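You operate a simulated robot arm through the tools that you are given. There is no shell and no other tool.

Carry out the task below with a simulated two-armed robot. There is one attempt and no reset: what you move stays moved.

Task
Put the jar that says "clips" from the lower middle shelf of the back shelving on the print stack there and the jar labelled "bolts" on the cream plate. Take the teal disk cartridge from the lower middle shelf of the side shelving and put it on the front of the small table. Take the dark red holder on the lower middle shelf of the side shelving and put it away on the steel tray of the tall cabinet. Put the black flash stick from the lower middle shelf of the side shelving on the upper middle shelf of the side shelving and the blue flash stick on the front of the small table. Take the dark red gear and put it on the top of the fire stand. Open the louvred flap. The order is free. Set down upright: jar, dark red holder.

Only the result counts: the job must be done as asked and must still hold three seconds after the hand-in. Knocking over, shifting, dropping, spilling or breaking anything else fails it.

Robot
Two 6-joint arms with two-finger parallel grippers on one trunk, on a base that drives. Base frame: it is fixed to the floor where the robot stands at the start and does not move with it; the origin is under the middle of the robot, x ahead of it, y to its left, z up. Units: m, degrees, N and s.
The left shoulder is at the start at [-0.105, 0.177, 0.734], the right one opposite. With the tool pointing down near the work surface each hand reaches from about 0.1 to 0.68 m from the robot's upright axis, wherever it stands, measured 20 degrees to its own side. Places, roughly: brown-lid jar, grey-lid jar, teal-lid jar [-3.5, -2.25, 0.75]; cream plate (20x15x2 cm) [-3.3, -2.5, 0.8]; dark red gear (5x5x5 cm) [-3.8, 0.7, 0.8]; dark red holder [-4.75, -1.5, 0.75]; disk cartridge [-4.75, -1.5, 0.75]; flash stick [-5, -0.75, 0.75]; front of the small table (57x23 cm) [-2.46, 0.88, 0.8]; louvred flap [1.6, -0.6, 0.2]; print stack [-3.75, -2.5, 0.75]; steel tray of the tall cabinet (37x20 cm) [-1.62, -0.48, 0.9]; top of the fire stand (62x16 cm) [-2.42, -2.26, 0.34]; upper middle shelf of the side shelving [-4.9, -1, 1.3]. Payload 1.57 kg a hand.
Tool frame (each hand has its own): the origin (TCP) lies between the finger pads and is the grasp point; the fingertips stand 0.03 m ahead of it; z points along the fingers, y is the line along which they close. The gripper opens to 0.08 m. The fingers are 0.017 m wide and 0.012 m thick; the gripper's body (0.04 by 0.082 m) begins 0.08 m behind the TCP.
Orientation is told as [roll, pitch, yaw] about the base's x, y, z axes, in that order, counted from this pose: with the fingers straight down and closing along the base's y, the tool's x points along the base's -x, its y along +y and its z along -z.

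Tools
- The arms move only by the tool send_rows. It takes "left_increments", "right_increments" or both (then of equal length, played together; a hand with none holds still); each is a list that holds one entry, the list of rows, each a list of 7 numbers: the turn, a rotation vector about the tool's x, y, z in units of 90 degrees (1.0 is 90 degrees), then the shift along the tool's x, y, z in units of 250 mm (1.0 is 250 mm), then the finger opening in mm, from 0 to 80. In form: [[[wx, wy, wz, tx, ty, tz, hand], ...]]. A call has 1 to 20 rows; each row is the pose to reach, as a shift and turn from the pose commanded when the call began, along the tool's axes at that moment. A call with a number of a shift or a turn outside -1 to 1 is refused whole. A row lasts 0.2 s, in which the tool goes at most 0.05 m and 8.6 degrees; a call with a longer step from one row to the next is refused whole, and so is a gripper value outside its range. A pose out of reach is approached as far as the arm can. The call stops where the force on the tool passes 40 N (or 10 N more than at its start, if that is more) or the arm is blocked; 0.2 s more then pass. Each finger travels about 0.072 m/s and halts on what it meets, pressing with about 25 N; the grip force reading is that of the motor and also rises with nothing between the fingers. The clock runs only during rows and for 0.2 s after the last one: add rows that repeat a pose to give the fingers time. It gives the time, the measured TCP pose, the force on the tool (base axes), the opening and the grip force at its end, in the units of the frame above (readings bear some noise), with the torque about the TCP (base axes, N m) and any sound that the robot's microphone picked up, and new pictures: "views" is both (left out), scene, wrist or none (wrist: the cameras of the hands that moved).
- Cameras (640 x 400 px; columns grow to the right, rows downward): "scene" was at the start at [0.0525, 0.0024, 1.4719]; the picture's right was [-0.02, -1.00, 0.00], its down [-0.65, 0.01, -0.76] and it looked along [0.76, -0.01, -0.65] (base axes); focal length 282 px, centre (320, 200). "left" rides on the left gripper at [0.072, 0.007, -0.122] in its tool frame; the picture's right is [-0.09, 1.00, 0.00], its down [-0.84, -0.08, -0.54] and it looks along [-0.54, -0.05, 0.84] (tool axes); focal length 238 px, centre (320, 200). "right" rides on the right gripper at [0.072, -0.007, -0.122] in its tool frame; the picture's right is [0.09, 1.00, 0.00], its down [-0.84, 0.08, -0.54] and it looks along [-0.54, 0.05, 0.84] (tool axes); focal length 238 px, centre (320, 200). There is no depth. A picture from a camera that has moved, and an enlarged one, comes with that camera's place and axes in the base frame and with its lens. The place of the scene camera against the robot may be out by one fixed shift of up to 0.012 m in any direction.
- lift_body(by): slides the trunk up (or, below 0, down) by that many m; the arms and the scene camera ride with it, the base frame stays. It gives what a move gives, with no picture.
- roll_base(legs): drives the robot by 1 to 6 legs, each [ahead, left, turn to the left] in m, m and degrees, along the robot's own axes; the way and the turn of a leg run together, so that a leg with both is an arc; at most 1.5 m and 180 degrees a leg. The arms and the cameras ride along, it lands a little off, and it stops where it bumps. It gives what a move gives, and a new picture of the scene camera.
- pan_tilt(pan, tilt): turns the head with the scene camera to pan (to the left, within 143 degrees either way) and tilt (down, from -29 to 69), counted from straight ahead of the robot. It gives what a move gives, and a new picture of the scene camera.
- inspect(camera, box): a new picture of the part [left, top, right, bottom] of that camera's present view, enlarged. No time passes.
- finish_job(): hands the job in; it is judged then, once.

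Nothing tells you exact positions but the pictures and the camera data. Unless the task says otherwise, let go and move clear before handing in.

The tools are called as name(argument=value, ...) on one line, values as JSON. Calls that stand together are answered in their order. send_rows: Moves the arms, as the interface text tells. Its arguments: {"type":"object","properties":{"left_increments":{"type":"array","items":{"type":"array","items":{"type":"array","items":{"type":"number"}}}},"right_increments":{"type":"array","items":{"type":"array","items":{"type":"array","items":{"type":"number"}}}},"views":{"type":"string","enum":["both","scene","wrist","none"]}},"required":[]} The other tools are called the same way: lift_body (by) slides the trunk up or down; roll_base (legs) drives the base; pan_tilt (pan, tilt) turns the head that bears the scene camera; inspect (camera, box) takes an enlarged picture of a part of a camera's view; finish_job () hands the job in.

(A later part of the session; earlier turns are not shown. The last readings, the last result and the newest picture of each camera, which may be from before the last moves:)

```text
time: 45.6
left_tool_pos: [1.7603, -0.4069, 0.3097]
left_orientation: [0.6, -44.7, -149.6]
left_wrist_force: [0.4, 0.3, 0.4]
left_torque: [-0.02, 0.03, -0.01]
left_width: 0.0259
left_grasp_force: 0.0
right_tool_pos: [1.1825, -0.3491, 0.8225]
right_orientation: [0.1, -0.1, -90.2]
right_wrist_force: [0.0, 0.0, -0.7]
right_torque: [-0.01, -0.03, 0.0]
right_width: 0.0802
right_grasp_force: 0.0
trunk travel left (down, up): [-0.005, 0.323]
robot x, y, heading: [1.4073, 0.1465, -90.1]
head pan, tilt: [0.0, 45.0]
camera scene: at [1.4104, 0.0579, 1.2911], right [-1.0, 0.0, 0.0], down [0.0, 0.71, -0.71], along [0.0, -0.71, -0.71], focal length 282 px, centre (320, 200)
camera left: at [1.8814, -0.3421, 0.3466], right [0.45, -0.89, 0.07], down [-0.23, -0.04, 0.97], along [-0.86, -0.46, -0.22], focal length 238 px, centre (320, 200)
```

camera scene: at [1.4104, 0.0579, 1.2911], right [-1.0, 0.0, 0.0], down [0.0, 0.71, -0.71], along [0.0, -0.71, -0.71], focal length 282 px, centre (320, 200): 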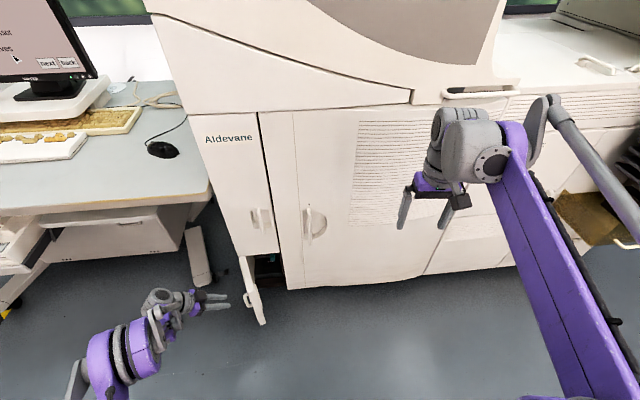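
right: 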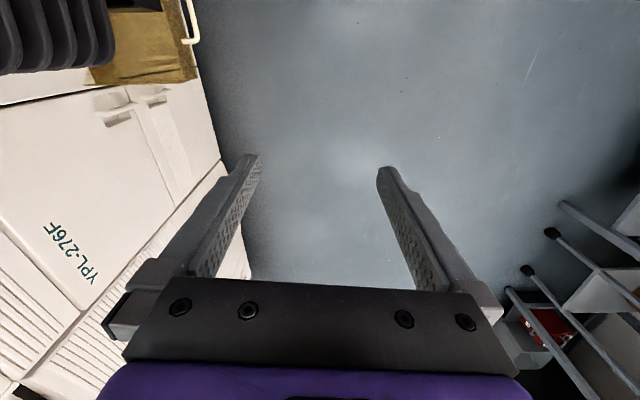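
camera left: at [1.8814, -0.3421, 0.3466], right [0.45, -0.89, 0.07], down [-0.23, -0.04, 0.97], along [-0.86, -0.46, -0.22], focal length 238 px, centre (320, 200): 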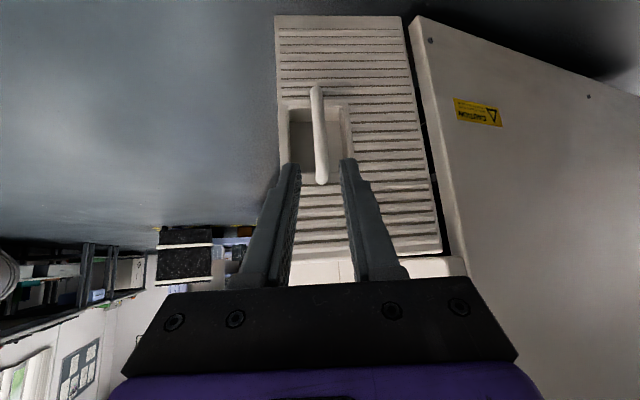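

The flap stays about 80° open. For certainty I'll nudge it further from the inside: first back off and turn the hand straight again.

roll_base(legs=[[-0.2, 0, 0]])

send_rows(left_increments=[[[-0.065, 0, -0.065, 0, 0, 0, 0], [-0.13, 0, -0.13, 0, 0, 0, 0], [-0.195, 0, -0.195, 0, 0, 0, 0], [-0.26, 0, -0.26, 0, 0, 0, 0], [-0.325, 0, -0.325, 0, 0, 0, 0], [-0.39, 0, -0.39, 0, 0, 0, 0], [-0.45, 0, -0.45, 0, 0, 0, 0], [-0.47, 0, -0.47, 0, 0, 0, 0], [-0.47, 0, -0.47, 0, 0, 0, 0]]], views="both")

```text
time: 47.2
left_tool_pos: [1.7626, -0.2061, 0.3101]
left_orientation: [0.6, -44.6, -149.5]
left_wrist_force: [0.6, 0.5, 0.1]
left_torque: [0.0, -0.02, 0.01]
left_width: 0.0261
left_grasp_force: 0.0
right_tool_pos: [1.1827, -0.1492, 0.8228]
right_orientation: [0.1, 0.1, -90.2]
right_wrist_force: [-0.4, 0.3, 0.8]
right_torque: [-0.04, 0.04, 0.0]
right_width: 0.0801
right_grasp_force: 0.1
trunk travel left (down, up): [-0.005, 0.323]
robot x, y, heading: [1.4082, 0.3445, -90.1]
head pan, tilt: [0.0, 45.0]
camera scene: at [1.4109, 0.2581, 1.2911], right [-1.0, 0.0, 0.0], down [0.0, 0.71, -0.71], along [0.0, -0.71, -0.71], focal length 282 px, centre (320, 200)
```

scene: 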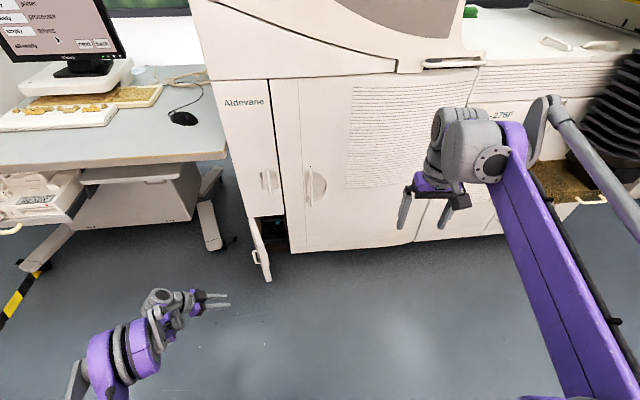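

```text
time: 49.2
left_tool_pos: [1.7621, -0.2048, 0.3098]
left_orientation: [0.9, -45.2, -89.7]
left_wrist_force: [0.7, -0.4, 0.4]
left_torque: [0.0, 0.0, 0.01]
left_width: 0.0004
left_grasp_force: 21.3
right_tool_pos: [1.1831, -0.1489, 0.8222]
right_orientation: [-0.1, 0.0, -90.0]
right_wrist_force: [-0.5, 0.2, -0.1]
right_torque: [-0.02, 0.02, 0.04]
right_width: 0.0798
right_grasp_force: 0.0
trunk travel left (down, up): [-0.005, 0.323]
robot x, y, heading: [1.4056, 0.3444, -90.2]
head pan, tilt: [0.0, 45.0]
camera scene: at [1.411, 0.2577, 1.2911], right [-1.0, 0.0, 0.0], down [0.0, 0.71, -0.71], along [0.0, -0.71, -0.71], focal length 282 px, centre (320, 200)
camera left: at [1.766, -0.0698, 0.3452], right [1.0, -0.05, 0.08], down [-0.08, -0.21, 0.97], along [-0.03, -0.98, -0.21], focal length 238 px, centre (320, 200)
```

scene: 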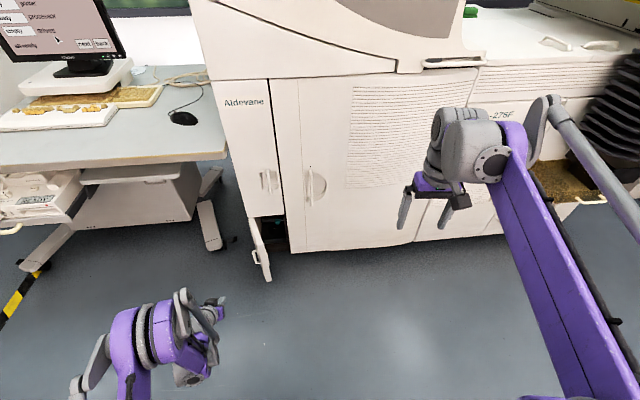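
left: 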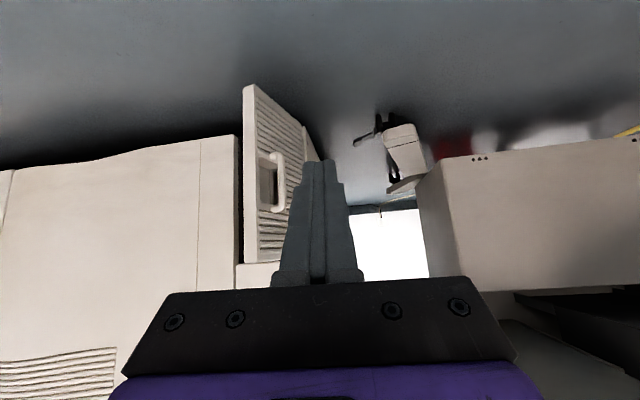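

The flap is only about 65° open, so the nudge is worthwhile. I move the closed fingers to the inner side.

send_rows(left_increments=[[[0, 0, 0, 0.02, -0.19, 0.04, 0], [0, 0, 0, 0.05, -0.38, 0.09, 0], [0, 0, 0, 0.075, -0.57, 0.14, 0], [0, 0, 0, 0.099, -0.76, 0.184, 0], [0, 0, 0, 0.099, -0.76, 0.184, 0]]], views="none")

roll_base(legs=[[0.24, 0, 0]])

inspect(camera="left", box=[0, 0, 640, 400])

```text
time: 50.4
left_tool_pos: [1.5729, -0.2261, 0.2586]
left_orientation: [0.9, -45.2, -89.7]
left_wrist_force: [0.6, 0.2, -0.2]
left_torque: [0.01, 0.0, 0.01]
left_width: 0.0
left_grasp_force: 21.2
right_tool_pos: [1.1832, -0.1497, 0.8221]
right_orientation: [0.0, 0.0, -90.2]
right_wrist_force: [-0.1, -0.3, -0.5]
right_torque: [-0.02, 0.0, 0.01]
right_width: 0.0804
right_grasp_force: 0.1
trunk travel left (down, up): [-0.005, 0.323]
robot x, y, heading: [1.4051, 0.3454, -90.2]
head pan, tilt: [0.0, 45.0]
```

```text
time: 52.1
left_tool_pos: [1.5753, -0.462, 0.2578]
left_orientation: [0.8, -45.2, -89.5]
left_wrist_force: [-0.8, 0.6, 0.3]
left_torque: [0.02, 0.02, 0.02]
left_width: 0.0
left_grasp_force: 21.2
right_tool_pos: [1.1865, -0.3892, 0.8228]
right_orientation: [0.0, 0.0, -89.8]
right_wrist_force: [-0.6, -0.8, 0.0]
right_torque: [0.02, -0.02, -0.02]
right_width: 0.0803
right_grasp_force: 0.1
trunk travel left (down, up): [-0.005, 0.323]
robot x, y, heading: [1.4055, 0.1068, -89.8]
head pan, tilt: [0.0, 45.0]
camera scene: at [1.4116, 0.019, 1.2911], right [-1.0, 0.0, 0.0], down [0.0, 0.71, -0.71], along [0.0, -0.71, -0.71], focal length 282 px, centre (320, 200)
```

scene: 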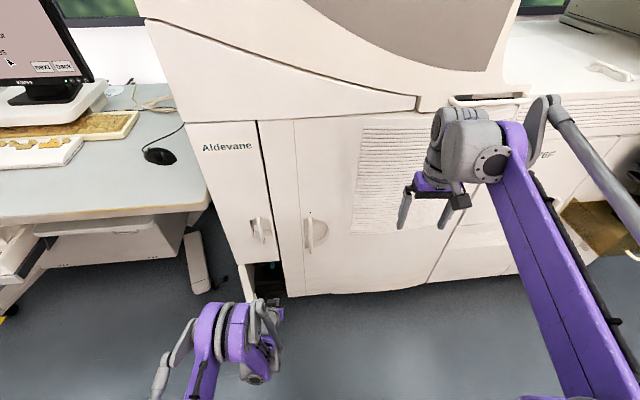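

```text
1.00 times, centred on (320, 200) of left (not enlarged: the box is as wide or as high as the picture)
camera zoom: at [1.5796, -0.3267, 0.2934], right [1.0, -0.05, 0.08], down [-0.08, -0.21, 0.97], along [-0.03, -0.98, -0.21], focal length 238 px, centre (320, 200)
```

zoom: 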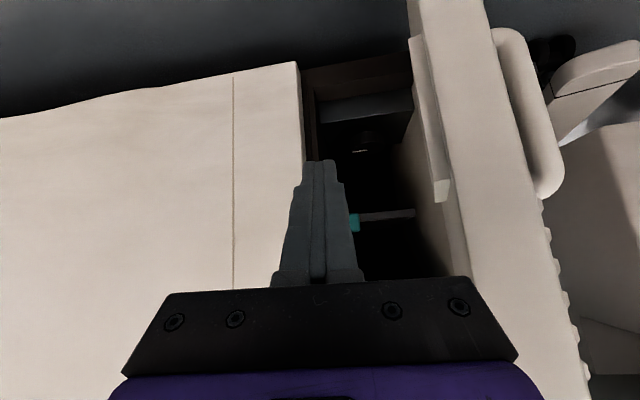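

send_rows(left_increments=[[[0, 0, 0, 0, 0.1, 0, 0], [0, 0, 0, 0, 0.2, 0, 0], [0, 0, 0, 0, 0.3, 0, 0], [0, 0, 0, 0, 0.37, 0, 0], [0, 0, 0, 0, 0.44, 0, 0], [0, 0, 0, 0, 0.5, 0, 0], [0, 0, 0, 0, 0.56, 0, 0], [0, 0, 0, 0, 0.62, 0, 0], [0, 0, 0, 0, 0.66, 0, 0]]], views="both")

```text
time: 52.8
left_tool_pos: [1.6205, -0.4598, 0.2585]
left_orientation: [0.5, -44.8, -89.4]
left_wrist_force: [-4.4, 8.1, 3.4]
left_torque: [-0.49, -0.43, 0.51]
left_width: 0.0002
left_grasp_force: 21.9
right_tool_pos: [1.1851, -0.3873, 0.8229]
right_orientation: [0.1, 0.1, -89.8]
right_wrist_force: [-0.5, 0.3, -1.2]
right_torque: [0.03, 0.01, -0.01]
right_width: 0.0802
right_grasp_force: 0.0
trunk travel left (down, up): [-0.005, 0.323]
robot x, y, heading: [1.4095, 0.1079, -89.9]
head pan, tilt: [0.0, 45.0]
stopped in row 3 (left hand): the force on the tool passed its limit at 56 N (the readings are from after the stop); the commanded pose is now the measured one
camera scene: at [1.4112, 0.0201, 1.2911], right [-1.0, 0.0, 0.0], down [0.0, 0.71, -0.71], along [0.0, -0.71, -0.71], focal length 282 px, centre (320, 200)
camera left: at [1.6236, -0.3226, 0.2934], right [1.0, -0.05, 0.07], down [-0.08, -0.21, 0.97], along [-0.03, -0.98, -0.21], focal length 238 px, centre (320, 200)
```

scene: 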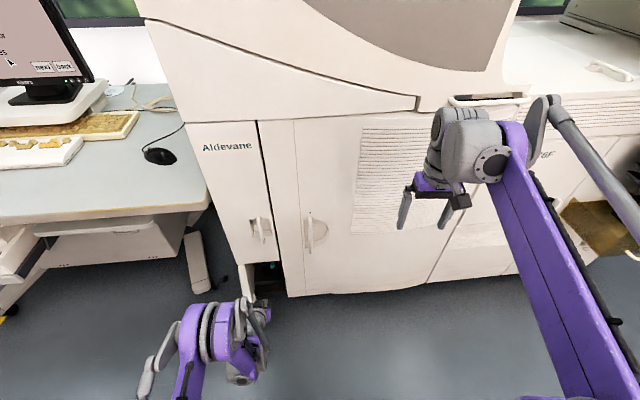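
left: 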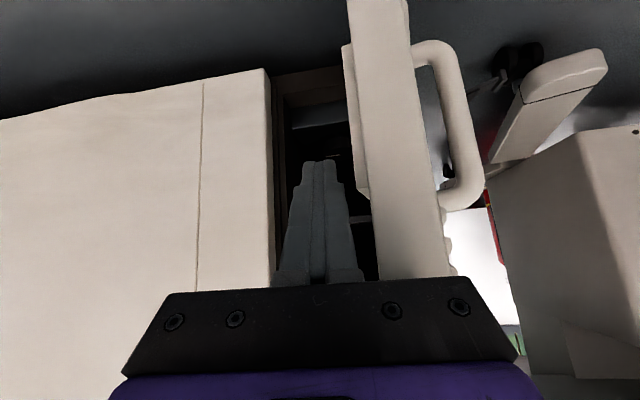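

Contact made with too much impact; I push on slowly.

send_rows(left_increments=[[[0, 0, 0, 0, 0.02, 0, 0], [0, 0, 0, 0, 0.04, 0, 0], [0, 0, 0, 0, 0.06, 0, 0], [0, 0, 0, 0, 0.08, 0, 0], [0, 0, 0, 0, 0.1, 0, 0], [0, 0, 0, 0, 0.12, 0, 0], [0, 0, 0, 0, 0.14, 0, 0], [0, 0, 0, 0, 0.16, 0, 0], [0, 0, 0, 0, 0.18, 0, 0], [0, 0, 0, 0, 0.2, 0, 0], [0, 0, 0, 0, 0.22, 0, 0], [0, 0, 0, 0, 0.24, 0, 0], [0, 0, 0, 0, 0.26, 0, 0], [0, 0, 0, 0, 0.28, 0, 0], [0, 0, 0, 0, 0.3, 0, 0], [0, 0, 0, 0, 0.32, 0, 0], [0, 0, 0, 0, 0.34, 0, 0], [0, 0, 0, 0, 0.36, 0, 0]]], views="both")

```text
time: 53.3
left_tool_pos: [1.625, -0.4569, 0.2578]
left_orientation: [0.2, -44.6, -89.2]
left_wrist_force: [-3.3, 8.7, 3.6]
left_torque: [-0.39, -0.39, 0.43]
left_width: 0.0004
left_grasp_force: 21.2
right_tool_pos: [1.1858, -0.3882, 0.8231]
right_orientation: [0.0, 0.0, -89.8]
right_wrist_force: [0.2, -0.2, 0.0]
right_torque: [-0.01, 0.0, -0.01]
right_width: 0.0802
right_grasp_force: 0.1
trunk travel left (down, up): [-0.005, 0.323]
robot x, y, heading: [1.4103, 0.1083, -89.6]
head pan, tilt: [0.0, 45.0]
stopped in row 2 (left hand): the force on the tool passed its limit at 46 N (the readings are from after the stop); the commanded pose is now the measured one
camera scene: at [1.4109, 0.0208, 1.2912], right [-1.0, 0.0, 0.0], down [0.0, 0.71, -0.71], along [0.0, -0.71, -0.71], focal length 282 px, centre (320, 200)
camera left: at [1.6283, -0.3206, 0.2938], right [1.0, -0.05, 0.07], down [-0.08, -0.22, 0.97], along [-0.03, -0.98, -0.22], focal length 238 px, centre (320, 200)
```

scene: 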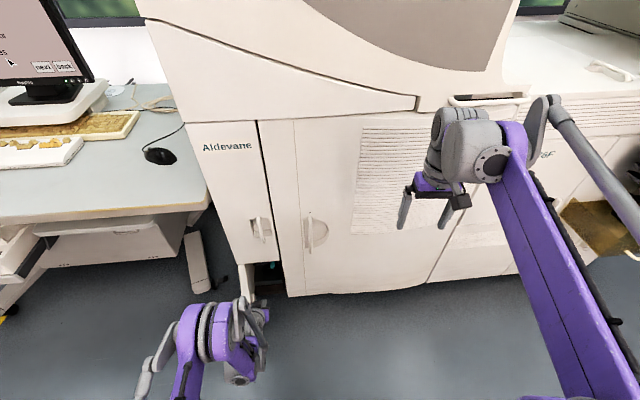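
left: 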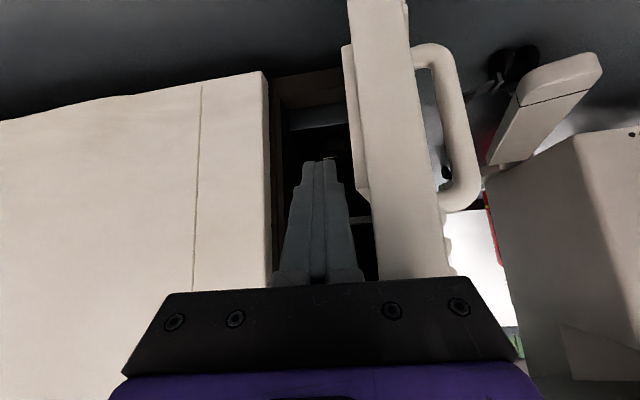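

The flap resists as if at its stop. I back off and measure its angle from the scene camera.

send_rows(left_increments=[[[0, 0, 0, 0, -0.1, 0, 0], [0, 0, 0, 0, -0.2, 0, 0], [0, 0, 0, 0, -0.24, 0, 0]]], views="none")

roll_base(legs=[[-0.3, 0, 0]])

inspect(camera="scene", box=[210, 150, 330, 270])

inspect(camera="left", box=[0, 0, 640, 400])

```text
time: 54.1
left_tool_pos: [1.5649, -0.4591, 0.2576]
left_orientation: [0.3, -44.6, -89.2]
left_wrist_force: [0.1, -0.2, 0.5]
left_torque: [0.02, -0.02, -0.02]
left_width: 0.0
left_grasp_force: 21.4
right_tool_pos: [1.1854, -0.3879, 0.8231]
right_orientation: [0.0, 0.0, -89.8]
right_wrist_force: [-0.2, 0.6, -0.1]
right_torque: [-0.03, 0.04, 0.0]
right_width: 0.0801
right_grasp_force: 0.1
trunk travel left (down, up): [-0.005, 0.323]
robot x, y, heading: [1.4048, 0.106, -89.8]
head pan, tilt: [0.0, 45.0]
```

```text
time: 56.1
left_tool_pos: [1.5675, -0.1586, 0.2579]
left_orientation: [0.2, -44.6, -88.8]
left_wrist_force: [-0.4, 0.0, 0.3]
left_torque: [0.06, -0.01, -0.01]
left_width: 0.0002
left_grasp_force: 20.9
right_tool_pos: [1.1877, -0.0904, 0.8231]
right_orientation: [-0.1, 0.1, -89.5]
right_wrist_force: [-0.3, 0.4, 0.0]
right_torque: [0.0, 0.0, 0.01]
right_width: 0.0799
right_grasp_force: 0.0
trunk travel left (down, up): [-0.005, 0.323]
robot x, y, heading: [1.4063, 0.4069, -89.5]
head pan, tilt: [0.0, 45.0]
camera scene: at [1.4099, 0.3191, 1.2911], right [-1.0, -0.01, 0.0], down [-0.01, 0.71, -0.71], along [0.01, -0.71, -0.71], focal length 282 px, centre (320, 200)
```

scene: 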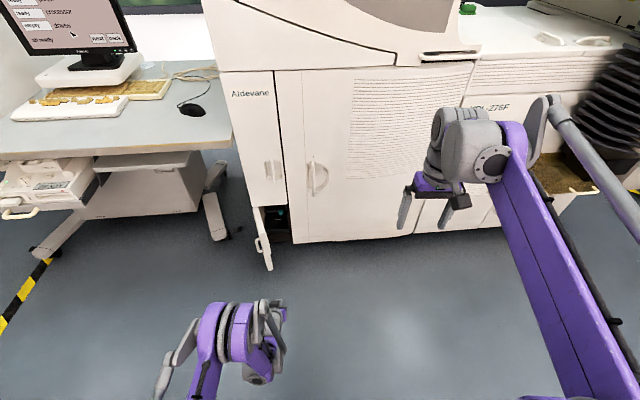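

```text
3.33 times, centred on (270, 210) of scene
camera zoom: at [1.4099, 0.3191, 1.2911], right [-1.0, -0.01, 0.0], down [-0.01, 0.71, -0.71], along [0.01, -0.71, -0.71], focal length 941 px, centre (487, 167)
```

zoom: 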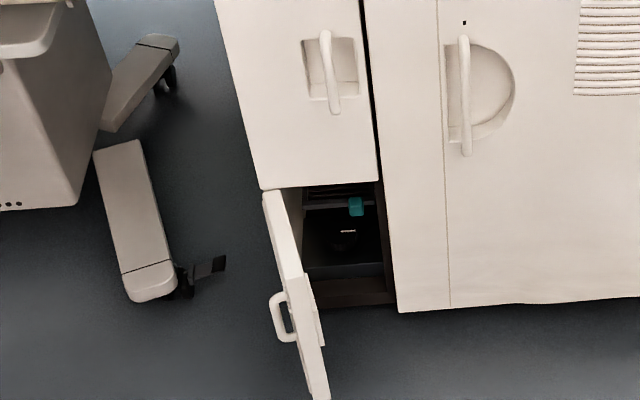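

```text
1.00 times, centred on (320, 200) of left (not enlarged: the box is as wide or as high as the picture)
camera zoom: at [1.57, -0.0229, 0.2935], right [1.0, -0.04, 0.07], down [-0.08, -0.22, 0.97], along [-0.03, -0.98, -0.22], focal length 238 px, centre (320, 200)
```

zoom: 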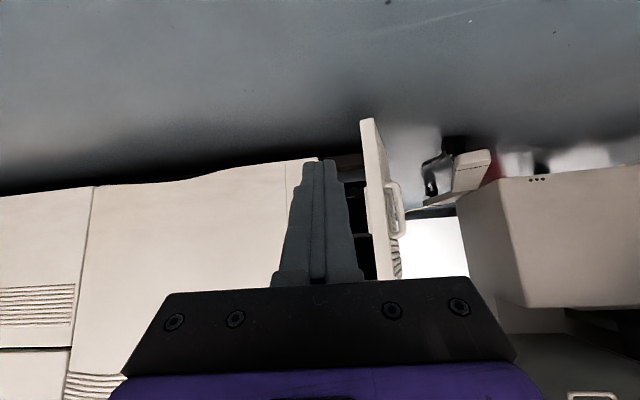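

I make one more careful test: pushing with only the fingertips near the flap's free edge.

roll_base(legs=[[0.275, 0, 0]])

send_rows(left_increments=[[[0, 0, 0, 0, 0.1, 0, 0], [0, 0, 0, 0, 0.2, 0, 0], [0, 0, 0, 0, 0.24, 0, 0], [0, 0, 0, 0, 0.26, 0, 0], [0, 0, 0, 0, 0.275, 0, 0], [0, 0, 0, 0, 0.29, 0, 0], [0, 0, 0, 0, 0.305, 0, 0], [0, 0, 0, 0, 0.32, 0, 0], [0, 0, 0, 0, 0.335, 0, 0], [0, 0, 0, 0, 0.35, 0, 0], [0, 0, 0, 0, 0.365, 0, 0], [0, 0, 0, 0, 0.38, 0, 0], [0, 0, 0, 0, 0.395, 0, 0], [0, 0, 0, 0, 0.41, 0, 0], [0, 0, 0, 0, 0.425, 0, 0], [0, 0, 0, 0, 0.44, 0, 0], [0, 0, 0, 0, 0.455, 0, 0], [0, 0, 0, 0, 0.47, 0, 0], [0, 0, 0, 0, 0.485, 0, 0], [0, 0, 0, 0, 0.5, 0, 0]]], views="wrist")

```text
time: 58.0
left_tool_pos: [1.5706, -0.4315, 0.2573]
left_orientation: [0.2, -44.7, -88.7]
left_wrist_force: [0.6, -1.0, -0.3]
left_torque: [-0.01, 0.0, 0.0]
left_width: 0.0
left_grasp_force: 21.7
right_tool_pos: [1.1899, -0.3642, 0.8217]
right_orientation: [0.1, 0.0, -89.3]
right_wrist_force: [-0.3, -0.3, 0.3]
right_torque: [0.02, 0.02, 0.02]
right_width: 0.0799
right_grasp_force: 0.2
trunk travel left (down, up): [-0.005, 0.323]
robot x, y, heading: [1.4094, 0.1347, -89.4]
head pan, tilt: [0.0, 45.0]
camera scene: at [1.4129, 0.0457, 1.2911], right [-1.0, -0.01, 0.0], down [-0.01, 0.71, -0.71], along [0.01, -0.71, -0.71], focal length 282 px, centre (320, 200)
```

scene: 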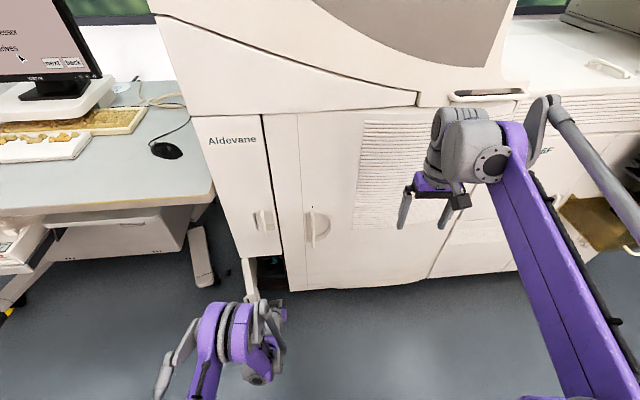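

```text
time: 62.1
left_tool_pos: [1.6829, -0.4288, 0.2572]
left_orientation: [-0.3, -44.4, -88.9]
left_wrist_force: [-5.2, -0.3, 1.1]
left_torque: [-0.01, -0.06, 0.03]
left_width: 0.0
left_grasp_force: 21.9
right_tool_pos: [1.1894, -0.3629, 0.8229]
right_orientation: [-0.1, 0.0, -89.3]
right_wrist_force: [0.8, -0.4, -0.9]
right_torque: [-0.03, -0.04, -0.01]
right_width: 0.0799
right_grasp_force: 0.1
trunk travel left (down, up): [-0.005, 0.323]
robot x, y, heading: [1.4041, 0.1307, -89.8]
head pan, tilt: [0.0, 45.0]
stopped in row 20 (left hand): the force on the tool passed its limit at 45 N (the readings are from after the stop); the commanded pose is now the measured one
camera left: at [1.6874, -0.2925, 0.2936], right [1.0, -0.05, 0.06], down [-0.07, -0.22, 0.97], along [-0.04, -0.97, -0.22], focal length 238 px, centre (320, 200)
```

left: 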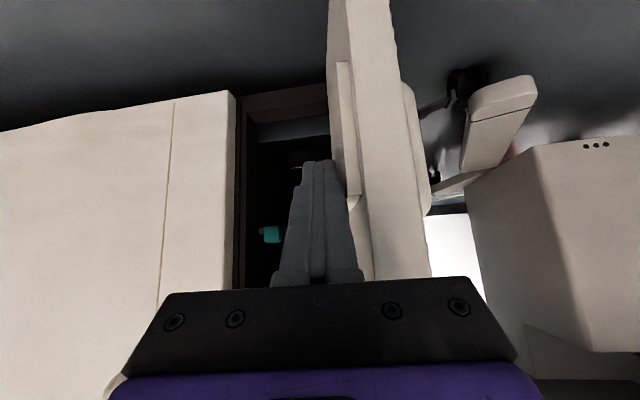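

The flap moves further under a slow push. I continue.

send_rows(left_increments=[[[0, 0, 0, 0, 0.012, 0, 0], [0, 0, 0, 0, 0.024, 0, 0], [0, 0, 0, 0, 0.036, 0, 0], [0, 0, 0, 0, 0.048, 0, 0], [0, 0, 0, 0, 0.06, 0, 0], [0, 0, 0, 0, 0.072, 0, 0], [0, 0, 0, 0, 0.084, 0, 0], [0, 0, 0, 0, 0.096, 0, 0], [0, 0, 0, 0, 0.108, 0, 0], [0, 0, 0, 0, 0.12, 0, 0], [0, 0, 0, 0, 0.132, 0, 0], [0, 0, 0, 0, 0.144, 0, 0], [0, 0, 0, 0, 0.156, 0, 0], [0, 0, 0, 0, 0.168, 0, 0], [0, 0, 0, 0, 0.18, 0, 0], [0, 0, 0, 0, 0.192, 0, 0]]], views="wrist")

```text
time: 62.8
left_tool_pos: [1.683, -0.4286, 0.2565]
left_orientation: [-0.9, -44.3, -89.0]
left_wrist_force: [-4.2, 0.9, 0.6]
left_torque: [0.0, -0.01, 0.03]
left_width: 0.0
left_grasp_force: 21.4
right_tool_pos: [1.1873, -0.3622, 0.822]
right_orientation: [-0.1, 0.1, -89.5]
right_wrist_force: [0.0, -0.1, -0.5]
right_torque: [0.02, -0.01, 0.0]
right_width: 0.08
right_grasp_force: 0.0
trunk travel left (down, up): [-0.005, 0.323]
robot x, y, heading: [1.4056, 0.1323, -89.8]
head pan, tilt: [0.0, 45.0]
stopped in row 3 (left hand): the force on the tool passed its limit at 44 N (the readings are from after the stop); the commanded pose is now the measured one
camera left: at [1.6886, -0.2929, 0.2933], right [1.0, -0.06, 0.05], down [-0.07, -0.22, 0.97], along [-0.05, -0.97, -0.22], focal length 238 px, centre (320, 200)
```

left: 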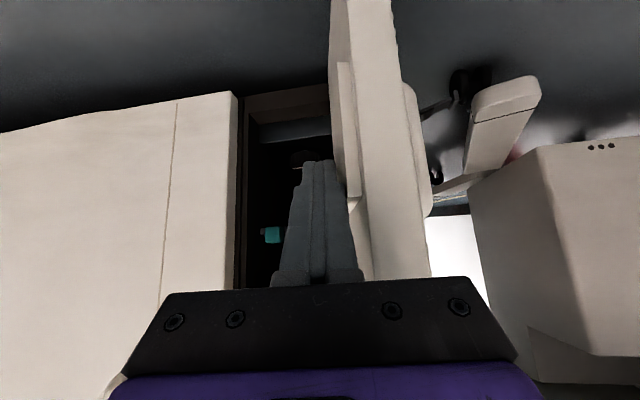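

The flap is now at its stop. I withdraw the hand, back off and fold the left arm up for travel.

send_rows(left_increments=[[[0, 0, 0, 0, -0.1, 0, 0], [0, 0, 0, 0, -0.2, 0, 0], [0, 0, 0, 0, -0.3, 0, 0]]], views="none")

roll_base(legs=[[-0.35, 0, 0]])

send_rows(left_increments=[[[0, 0.09, 0, -0.1, 0, -0.1, 40], [0, 0.18, 0, -0.2, 0, -0.2, 80], [0, 0.27, 0, -0.3, 0, -0.3, 80], [0, 0.36, 0, -0.4, 0, -0.4, 80], [0, 0.45, 0, -0.5, 0, -0.5, 80], [0, 0.5, 0, -0.6, 0.1, -0.6, 80], [0, 0.5, 0, -0.7, 0.2, -0.7, 80], [0, 0.5, 0, -0.8, 0.25, -0.8, 80], [0, 0.5, 0, -0.9, 0.3, -0.9, 80], [0, 0.5, 0, -1.0, 0.3, -0.95, 80]]], views="scene")

```text
time: 63.6
left_tool_pos: [1.6093, -0.4284, 0.2576]
left_orientation: [-0.9, -44.2, -88.9]
left_wrist_force: [0.2, 0.1, -0.6]
left_torque: [-0.02, -0.02, -0.02]
left_width: 0.0004
left_grasp_force: 21.1
right_tool_pos: [1.1865, -0.3617, 0.8235]
right_orientation: [0.0, 0.0, -89.6]
right_wrist_force: [-0.4, -0.3, -0.1]
right_torque: [0.03, -0.01, -0.01]
right_width: 0.0797
right_grasp_force: 0.0
trunk travel left (down, up): [-0.005, 0.323]
robot x, y, heading: [1.408, 0.1376, -89.3]
head pan, tilt: [0.0, 45.0]
```

```text
time: 65.8
left_tool_pos: [1.607, -0.082, 0.2586]
left_orientation: [-0.8, -44.4, -89.1]
left_wrist_force: [0.4, -0.7, -0.5]
left_torque: [-0.01, 0.0, -0.01]
left_width: 0.0
left_grasp_force: 21.3
right_tool_pos: [1.1843, -0.0151, 0.8231]
right_orientation: [0.0, 0.0, -89.6]
right_wrist_force: [-0.2, 0.8, 0.2]
right_torque: [0.01, 0.01, -0.01]
right_width: 0.0801
right_grasp_force: 0.0
trunk travel left (down, up): [-0.005, 0.323]
robot x, y, heading: [1.404, 0.479, -89.6]
head pan, tilt: [0.0, 45.0]
camera scene: at [1.4088, 0.394, 1.2911], right [-1.0, -0.01, 0.0], down [0.0, 0.71, -0.71], along [0.0, -0.71, -0.71], focal length 282 px, centre (320, 200)
```

scene: 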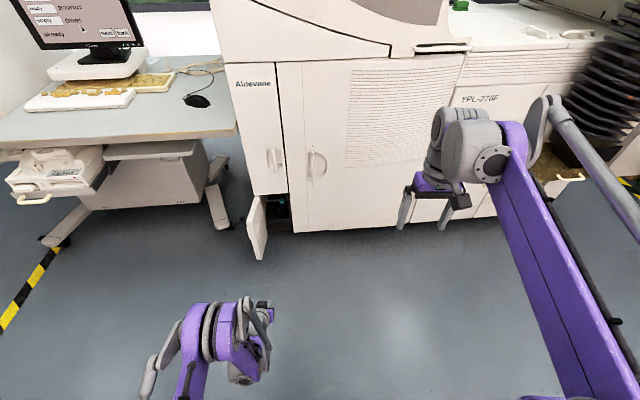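

```text
time: 68.0
left_tool_pos: [1.6845, -0.0956, 0.6033]
left_orientation: [-0.7, 0.7, -89.5]
left_wrist_force: [0.0, 0.7, 1.3]
left_torque: [-0.01, 0.02, 0.0]
left_width: 0.0801
left_grasp_force: 0.0
right_tool_pos: [1.1852, -0.0153, 0.8225]
right_orientation: [0.0, 0.0, -89.5]
right_wrist_force: [0.1, 0.4, -1.2]
right_torque: [-0.01, -0.01, 0.02]
right_width: 0.0799
right_grasp_force: 0.1
trunk travel left (down, up): [-0.005, 0.323]
robot x, y, heading: [1.4032, 0.4779, -89.7]
head pan, tilt: [0.0, 45.0]
camera scene: at [1.4088, 0.3937, 1.2911], right [-1.0, -0.01, 0.0], down [0.0, 0.71, -0.71], along [0.0, -0.71, -0.71], focal length 282 px, centre (320, 200)
```

scene: 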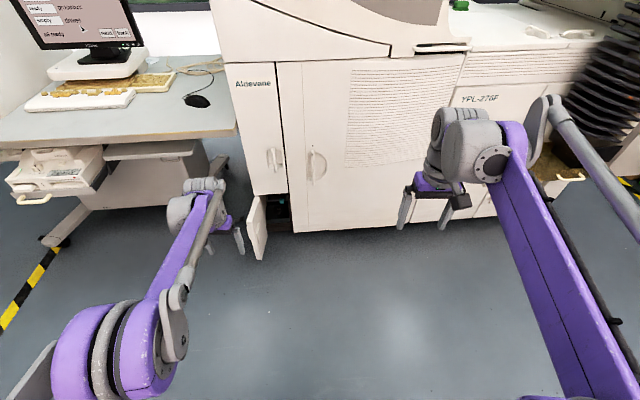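

lift_body(by=0.17)

send_rows(left_increments=[[[0, 0, 0, 0.1, 0, -0.15, 80], [0, 0, 0, 0.2, -0.05, -0.3, 80], [0, 0, 0, 0.3, -0.1, -0.45, 80], [0, 0, 0, 0.4, -0.15, -0.6, 80], [0, 0, 0, 0.5, -0.2, -0.75, 80], [0, 0, 0, 0.65, -0.25, -0.85, 80], [0, 0, 0, 0.8, -0.3, -0.9, 80], [0, 0, 0, 0.95, -0.3, -0.95, 80], [0, 0, 0, 1.0, -0.3, -1.0, 80]]], right_increments=[[[0, 0, 0, 0.1, 0, 0, 80], [0, 0, 0, 0.2, 0, 0, 80], [0, 0, 0, 0.3, 0, 0, 80], [0, 0, 0, 0.4, 0, 0, 80], [0, 0, 0, 0.5, 0, 0, 80], [0, 0, 0, 0.6, 0, 0, 80], [0, 0, 0, 0.7, 0, 0, 80], [0, 0, 0, 0.8, 0, 0, 80], [0, 0, 0, 0.8, 0, 0, 80]]], views="scene")

```text
time: 70.0
left_tool_pos: [1.685, -0.0944, 0.7716]
left_orientation: [-0.7, 0.8, -89.6]
left_wrist_force: [0.2, -0.4, 0.2]
left_torque: [0.05, -0.01, -0.01]
left_width: 0.0797
left_grasp_force: 0.0
right_tool_pos: [1.1851, -0.0151, 0.9936]
right_orientation: [0.1, 0.0, -89.6]
right_wrist_force: [-0.1, 0.6, 0.8]
right_torque: [0.0, -0.02, -0.01]
right_width: 0.08
right_grasp_force: 0.1
trunk travel left (down, up): [-0.175, 0.153]
robot x, y, heading: [1.4034, 0.4791, -89.6]
head pan, tilt: [0.0, 45.0]
```

```text
time: 72.0
left_tool_pos: [1.6098, 0.1508, 1.0249]
left_orientation: [-0.7, 0.8, -89.6]
left_wrist_force: [0.5, -0.2, 0.0]
left_torque: [0.0, 0.01, 0.0]
left_width: 0.08
left_grasp_force: 0.0
right_tool_pos: [1.1819, 0.1849, 0.9937]
right_orientation: [-0.1, 0.2, -89.6]
right_wrist_force: [0.8, 0.4, 0.3]
right_torque: [0.01, 0.02, 0.0]
right_width: 0.0799
right_grasp_force: 0.1
trunk travel left (down, up): [-0.175, 0.153]
robot x, y, heading: [1.4047, 0.4774, -89.7]
head pan, tilt: [0.0, 45.0]
camera scene: at [1.4083, 0.4386, 1.4653], right [-1.0, -0.01, 0.0], down [0.0, 0.71, -0.71], along [0.0, -0.71, -0.71], focal length 282 px, centre (320, 200)
```

scene: 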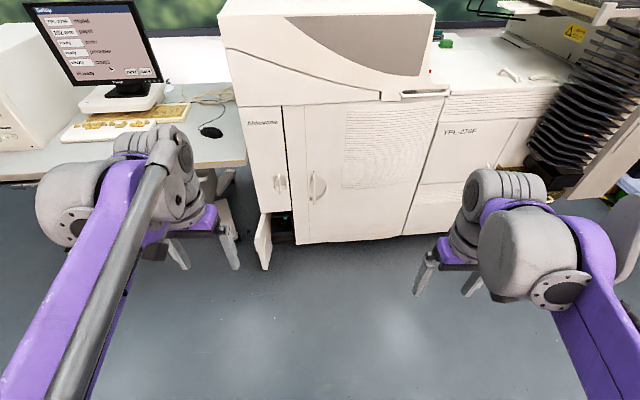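

Now I turn to face the back of the room and look along the aisle.

roll_base(legs=[[0, 0, -90]])

pan_tilt(pan=0, tilt=20)

```text
time: 76.2
left_tool_pos: [1.0743, 0.2744, 1.0245]
left_orientation: [-0.6, 0.7, -179.6]
left_wrist_force: [1.4, -0.1, 0.7]
left_torque: [0.03, 0.0, 0.0]
left_width: 0.0802
left_grasp_force: 0.0
right_tool_pos: [1.1086, 0.7017, 0.9939]
right_orientation: [0.0, 0.0, -179.6]
right_wrist_force: [0.9, 0.5, 0.3]
right_torque: [-0.03, 0.01, -0.03]
right_width: 0.0798
right_grasp_force: 0.0
trunk travel left (down, up): [-0.175, 0.153]
robot x, y, heading: [1.4018, 0.476, -179.6]
head pan, tilt: [0.0, 45.0]
camera scene: at [1.3633, 0.4837, 1.4653], right [-0.01, 1.0, 0.0], down [0.71, 0.01, -0.71], along [-0.71, -0.01, -0.71], focal length 282 px, centre (320, 200)
```

scene: 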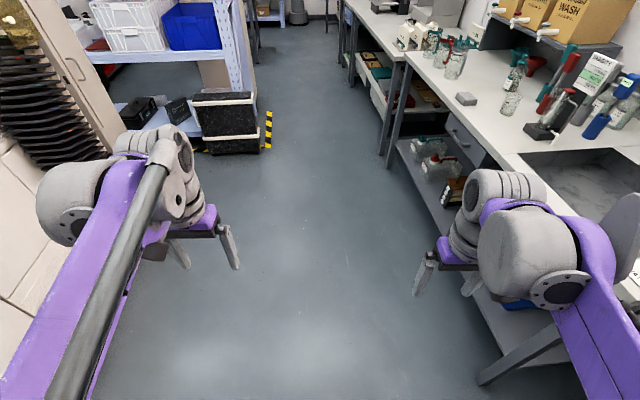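

```text
time: 77.1
left_tool_pos: [1.076, 0.2752, 1.0255]
left_orientation: [-0.6, 0.7, -179.5]
left_wrist_force: [-0.1, 0.4, 1.6]
left_torque: [0.03, 0.0, 0.01]
left_width: 0.0802
left_grasp_force: 0.1
right_tool_pos: [1.1072, 0.7016, 0.9931]
right_orientation: [0.0, 0.0, -179.5]
right_wrist_force: [0.8, -0.6, 0.5]
right_torque: [-0.02, -0.01, -0.01]
right_width: 0.08
right_grasp_force: 0.0
trunk travel left (down, up): [-0.175, 0.153]
robot x, y, heading: [1.4025, 0.4841, -179.7]
head pan, tilt: [0.0, 20.0]
camera scene: at [1.3515, 0.4836, 1.5039], right [-0.01, 1.0, 0.0], down [0.34, 0.0, -0.94], along [-0.94, -0.01, -0.34], focal length 282 px, centre (320, 200)
```

scene: 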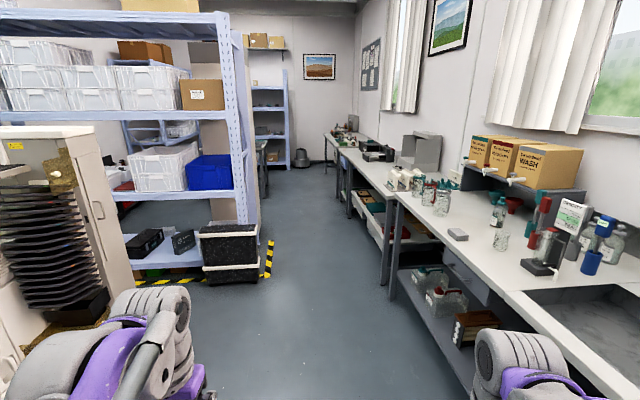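

The aisle at y≈0.48 is clear; I drive west in two legs and look around.

roll_base(legs=[[1.5, 0, -0.4], [1.5, 0.05, 0]])

pan_tilt(pan=60, tilt=25)

pan_tilt(pan=110, tilt=25)

pan_tilt(pan=-50, tilt=30)

```text
refused: leg 2 is longer than a leg can be; nothing moved
```

```text
time: 78.4
left_tool_pos: [1.0759, 0.2734, 1.0257]
left_orientation: [-0.6, 0.6, -179.6]
left_wrist_force: [-0.5, -0.6, 0.5]
left_torque: [-0.01, 0.01, -0.02]
left_width: 0.0799
left_grasp_force: 0.1
right_tool_pos: [1.1074, 0.7008, 0.9927]
right_orientation: [0.0, 0.1, -179.4]
right_wrist_force: [0.3, -0.2, -1.0]
right_torque: [0.0, -0.02, -0.02]
right_width: 0.08
right_grasp_force: 0.0
trunk travel left (down, up): [-0.175, 0.153]
robot x, y, heading: [1.4039, 0.481, -179.4]
head pan, tilt: [60.0, 25.0]
camera scene: at [1.3993, 0.4043, 1.4959], right [-0.87, 0.49, 0.0], down [0.21, 0.37, -0.91], along [-0.45, -0.79, -0.42], focal length 282 px, centre (320, 200)
```

scene: 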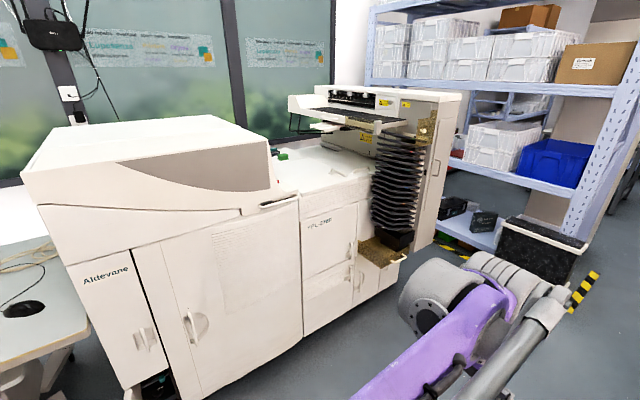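

```text
time: 79.6
left_tool_pos: [1.0748, 0.2739, 1.0259]
left_orientation: [-0.5, 0.6, -179.5]
left_wrist_force: [0.4, 0.7, -1.8]
left_torque: [0.02, 0.02, 0.02]
left_width: 0.0802
left_grasp_force: 0.0
right_tool_pos: [1.1077, 0.7017, 0.9935]
right_orientation: [0.0, 0.0, -179.5]
right_wrist_force: [0.0, -0.4, 0.0]
right_torque: [0.0, 0.0, 0.0]
right_width: 0.08
right_grasp_force: 0.0
trunk travel left (down, up): [-0.175, 0.153]
robot x, y, heading: [1.4049, 0.4805, -179.5]
head pan, tilt: [110.0, 25.0]
camera scene: at [1.4769, 0.3981, 1.4959], right [-0.94, -0.35, 0.0], down [-0.15, 0.4, -0.91], along [0.32, -0.85, -0.42], focal length 282 px, centre (320, 200)
```

scene: 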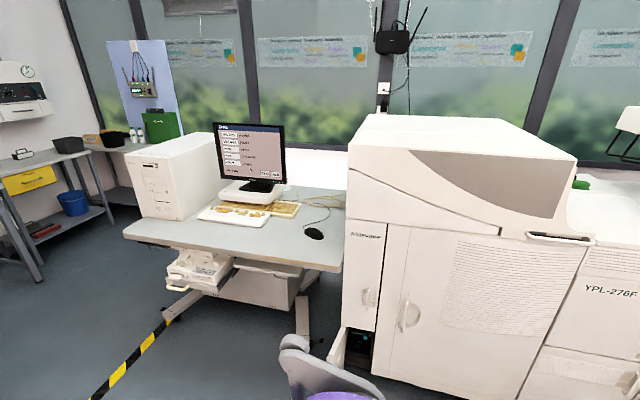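

```text
time: 82.0
left_tool_pos: [1.0735, 0.2743, 1.0249]
left_orientation: [-0.6, 0.7, -179.5]
left_wrist_force: [-0.1, 0.3, -0.4]
left_torque: [0.04, 0.02, -0.04]
left_width: 0.0799
left_grasp_force: 0.1
right_tool_pos: [1.1086, 0.7013, 0.9924]
right_orientation: [-0.1, 0.0, -179.5]
right_wrist_force: [0.6, -1.0, -0.1]
right_torque: [0.0, 0.03, 0.0]
right_width: 0.08
right_grasp_force: 0.0
trunk travel left (down, up): [-0.175, 0.153]
robot x, y, heading: [1.4039, 0.4817, -179.5]
head pan, tilt: [-50.0, 30.0]
camera scene: at [1.3859, 0.5532, 1.4879], right [0.76, 0.65, 0.0], down [0.32, -0.38, -0.87], along [-0.56, 0.66, -0.5], focal length 282 px, centre (320, 200)
```

scene: 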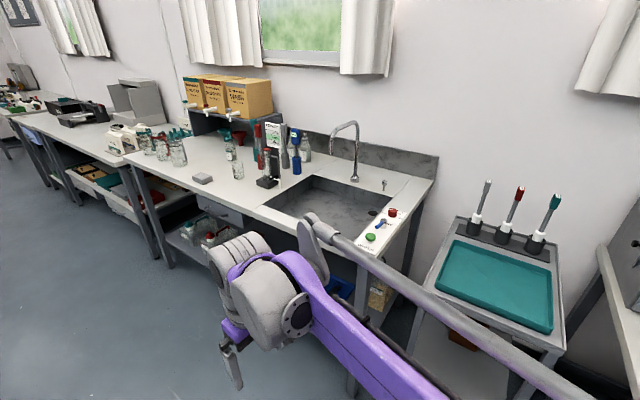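

roll_base(legs=[[1.45, 0.05, -0.4], [1.45, 0, 0]])

pan_tilt(pan=60, tilt=25)

pan_tilt(pan=10, tilt=25)

pan_tilt(pan=-50, tilt=30)

```text
time: 96.2
left_tool_pos: [-1.8468, 0.128, 1.0257]
left_orientation: [-0.6, 0.8, -177.0]
left_wrist_force: [0.1, 0.6, 0.3]
left_torque: [-0.03, 0.02, 0.0]
left_width: 0.0802
left_grasp_force: 0.1
right_tool_pos: [-1.8316, 0.5553, 0.994]
right_orientation: [0.0, 0.1, -177.1]
right_wrist_force: [0.0, 0.8, -0.2]
right_torque: [-0.02, 0.0, 0.01]
right_width: 0.0799
right_grasp_force: 0.0
trunk travel left (down, up): [-0.175, 0.153]
robot x, y, heading: [-1.5287, 0.3443, -177.0]
head pan, tilt: [-50.0, 30.0]
camera scene: at [-1.548, 0.4197, 1.4879], right [0.73, 0.68, 0.0], down [0.34, -0.37, -0.87], along [-0.59, 0.63, -0.5], focal length 282 px, centre (320, 200)
```

scene: 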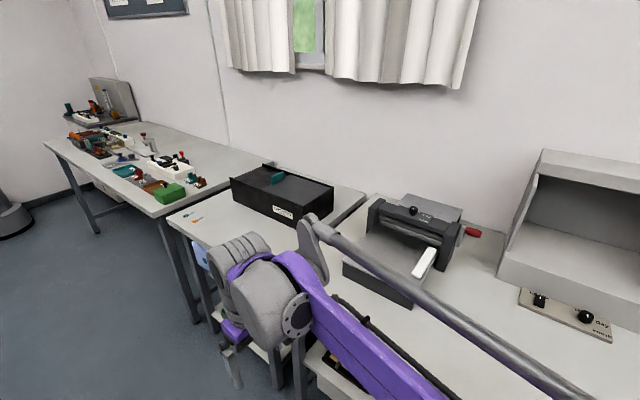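

```text
time: 98.1
left_tool_pos: [-1.8466, 0.1281, 1.0248]
left_orientation: [-0.6, 0.7, -177.0]
left_wrist_force: [-0.5, -0.8, 0.3]
left_torque: [0.04, -0.01, 0.03]
left_width: 0.0799
left_grasp_force: 0.0
right_tool_pos: [-1.832, 0.5557, 0.9923]
right_orientation: [0.1, 0.0, -176.9]
right_wrist_force: [0.4, 0.0, 0.3]
right_torque: [-0.02, 0.0, 0.03]
right_width: 0.08
right_grasp_force: 0.1
trunk travel left (down, up): [-0.175, 0.153]
robot x, y, heading: [-1.5251, 0.3508, -177.0]
head pan, tilt: [60.0, 25.0]
camera scene: at [-1.528, 0.2715, 1.4959], right [-0.89, 0.45, 0.0], down [0.19, 0.38, -0.91], along [-0.41, -0.81, -0.42], focal length 282 px, centre (320, 200)
```

scene: 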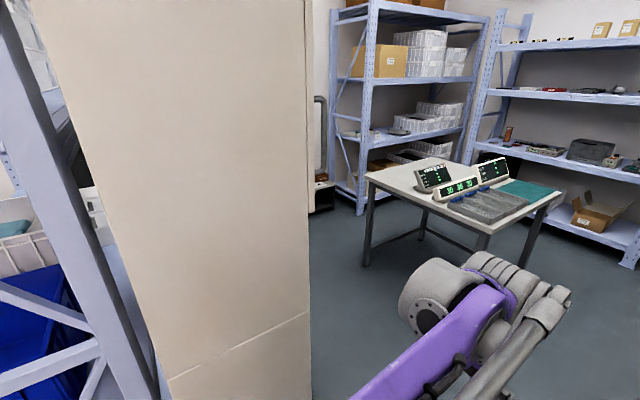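

```text
time: 99.2
left_tool_pos: [-1.8469, 0.1288, 1.025]
left_orientation: [-0.7, 0.6, -177.1]
left_wrist_force: [-0.5, 0.0, -0.2]
left_torque: [-0.01, 0.02, -0.03]
left_width: 0.0799
left_grasp_force: 0.2
right_tool_pos: [-1.8311, 0.5561, 0.9937]
right_orientation: [0.0, 0.0, -177.0]
right_wrist_force: [0.1, 0.1, 0.3]
right_torque: [0.03, -0.04, 0.0]
right_width: 0.0801
right_grasp_force: 0.1
trunk travel left (down, up): [-0.175, 0.153]
robot x, y, heading: [-1.5261, 0.3489, -177.0]
head pan, tilt: [10.0, 25.0]
camera scene: at [-1.5759, 0.3328, 1.4959], right [-0.23, 0.97, 0.0], down [0.41, 0.1, -0.91], along [-0.88, -0.2, -0.42], focal length 282 px, centre (320, 200)
```

scene: 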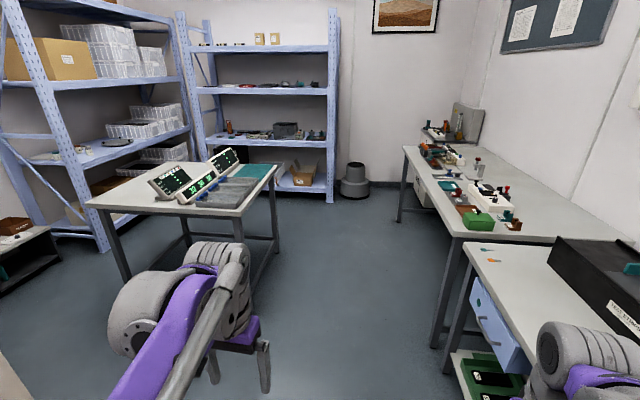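

```text
time: 100.5
left_tool_pos: [-1.8476, 0.1294, 1.0256]
left_orientation: [-0.6, 0.7, -177.0]
left_wrist_force: [0.1, -0.1, -0.2]
left_torque: [0.0, -0.01, 0.01]
left_width: 0.0798
left_grasp_force: 0.1
right_tool_pos: [-1.8327, 0.5562, 0.9931]
right_orientation: [0.0, 0.1, -177.1]
right_wrist_force: [0.4, -0.8, -0.1]
right_torque: [0.02, 0.0, 0.03]
right_width: 0.0799
right_grasp_force: 0.0
trunk travel left (down, up): [-0.175, 0.153]
robot x, y, heading: [-1.5263, 0.3469, -177.0]
head pan, tilt: [-50.0, 30.0]
camera scene: at [-1.5478, 0.4197, 1.488], right [0.73, 0.68, 0.0], down [0.34, -0.37, -0.87], along [-0.59, 0.63, -0.5], focal length 282 px, centre (320, 200)
```

scene: 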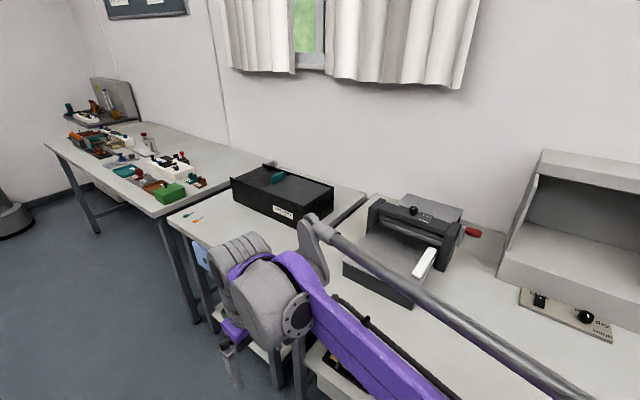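

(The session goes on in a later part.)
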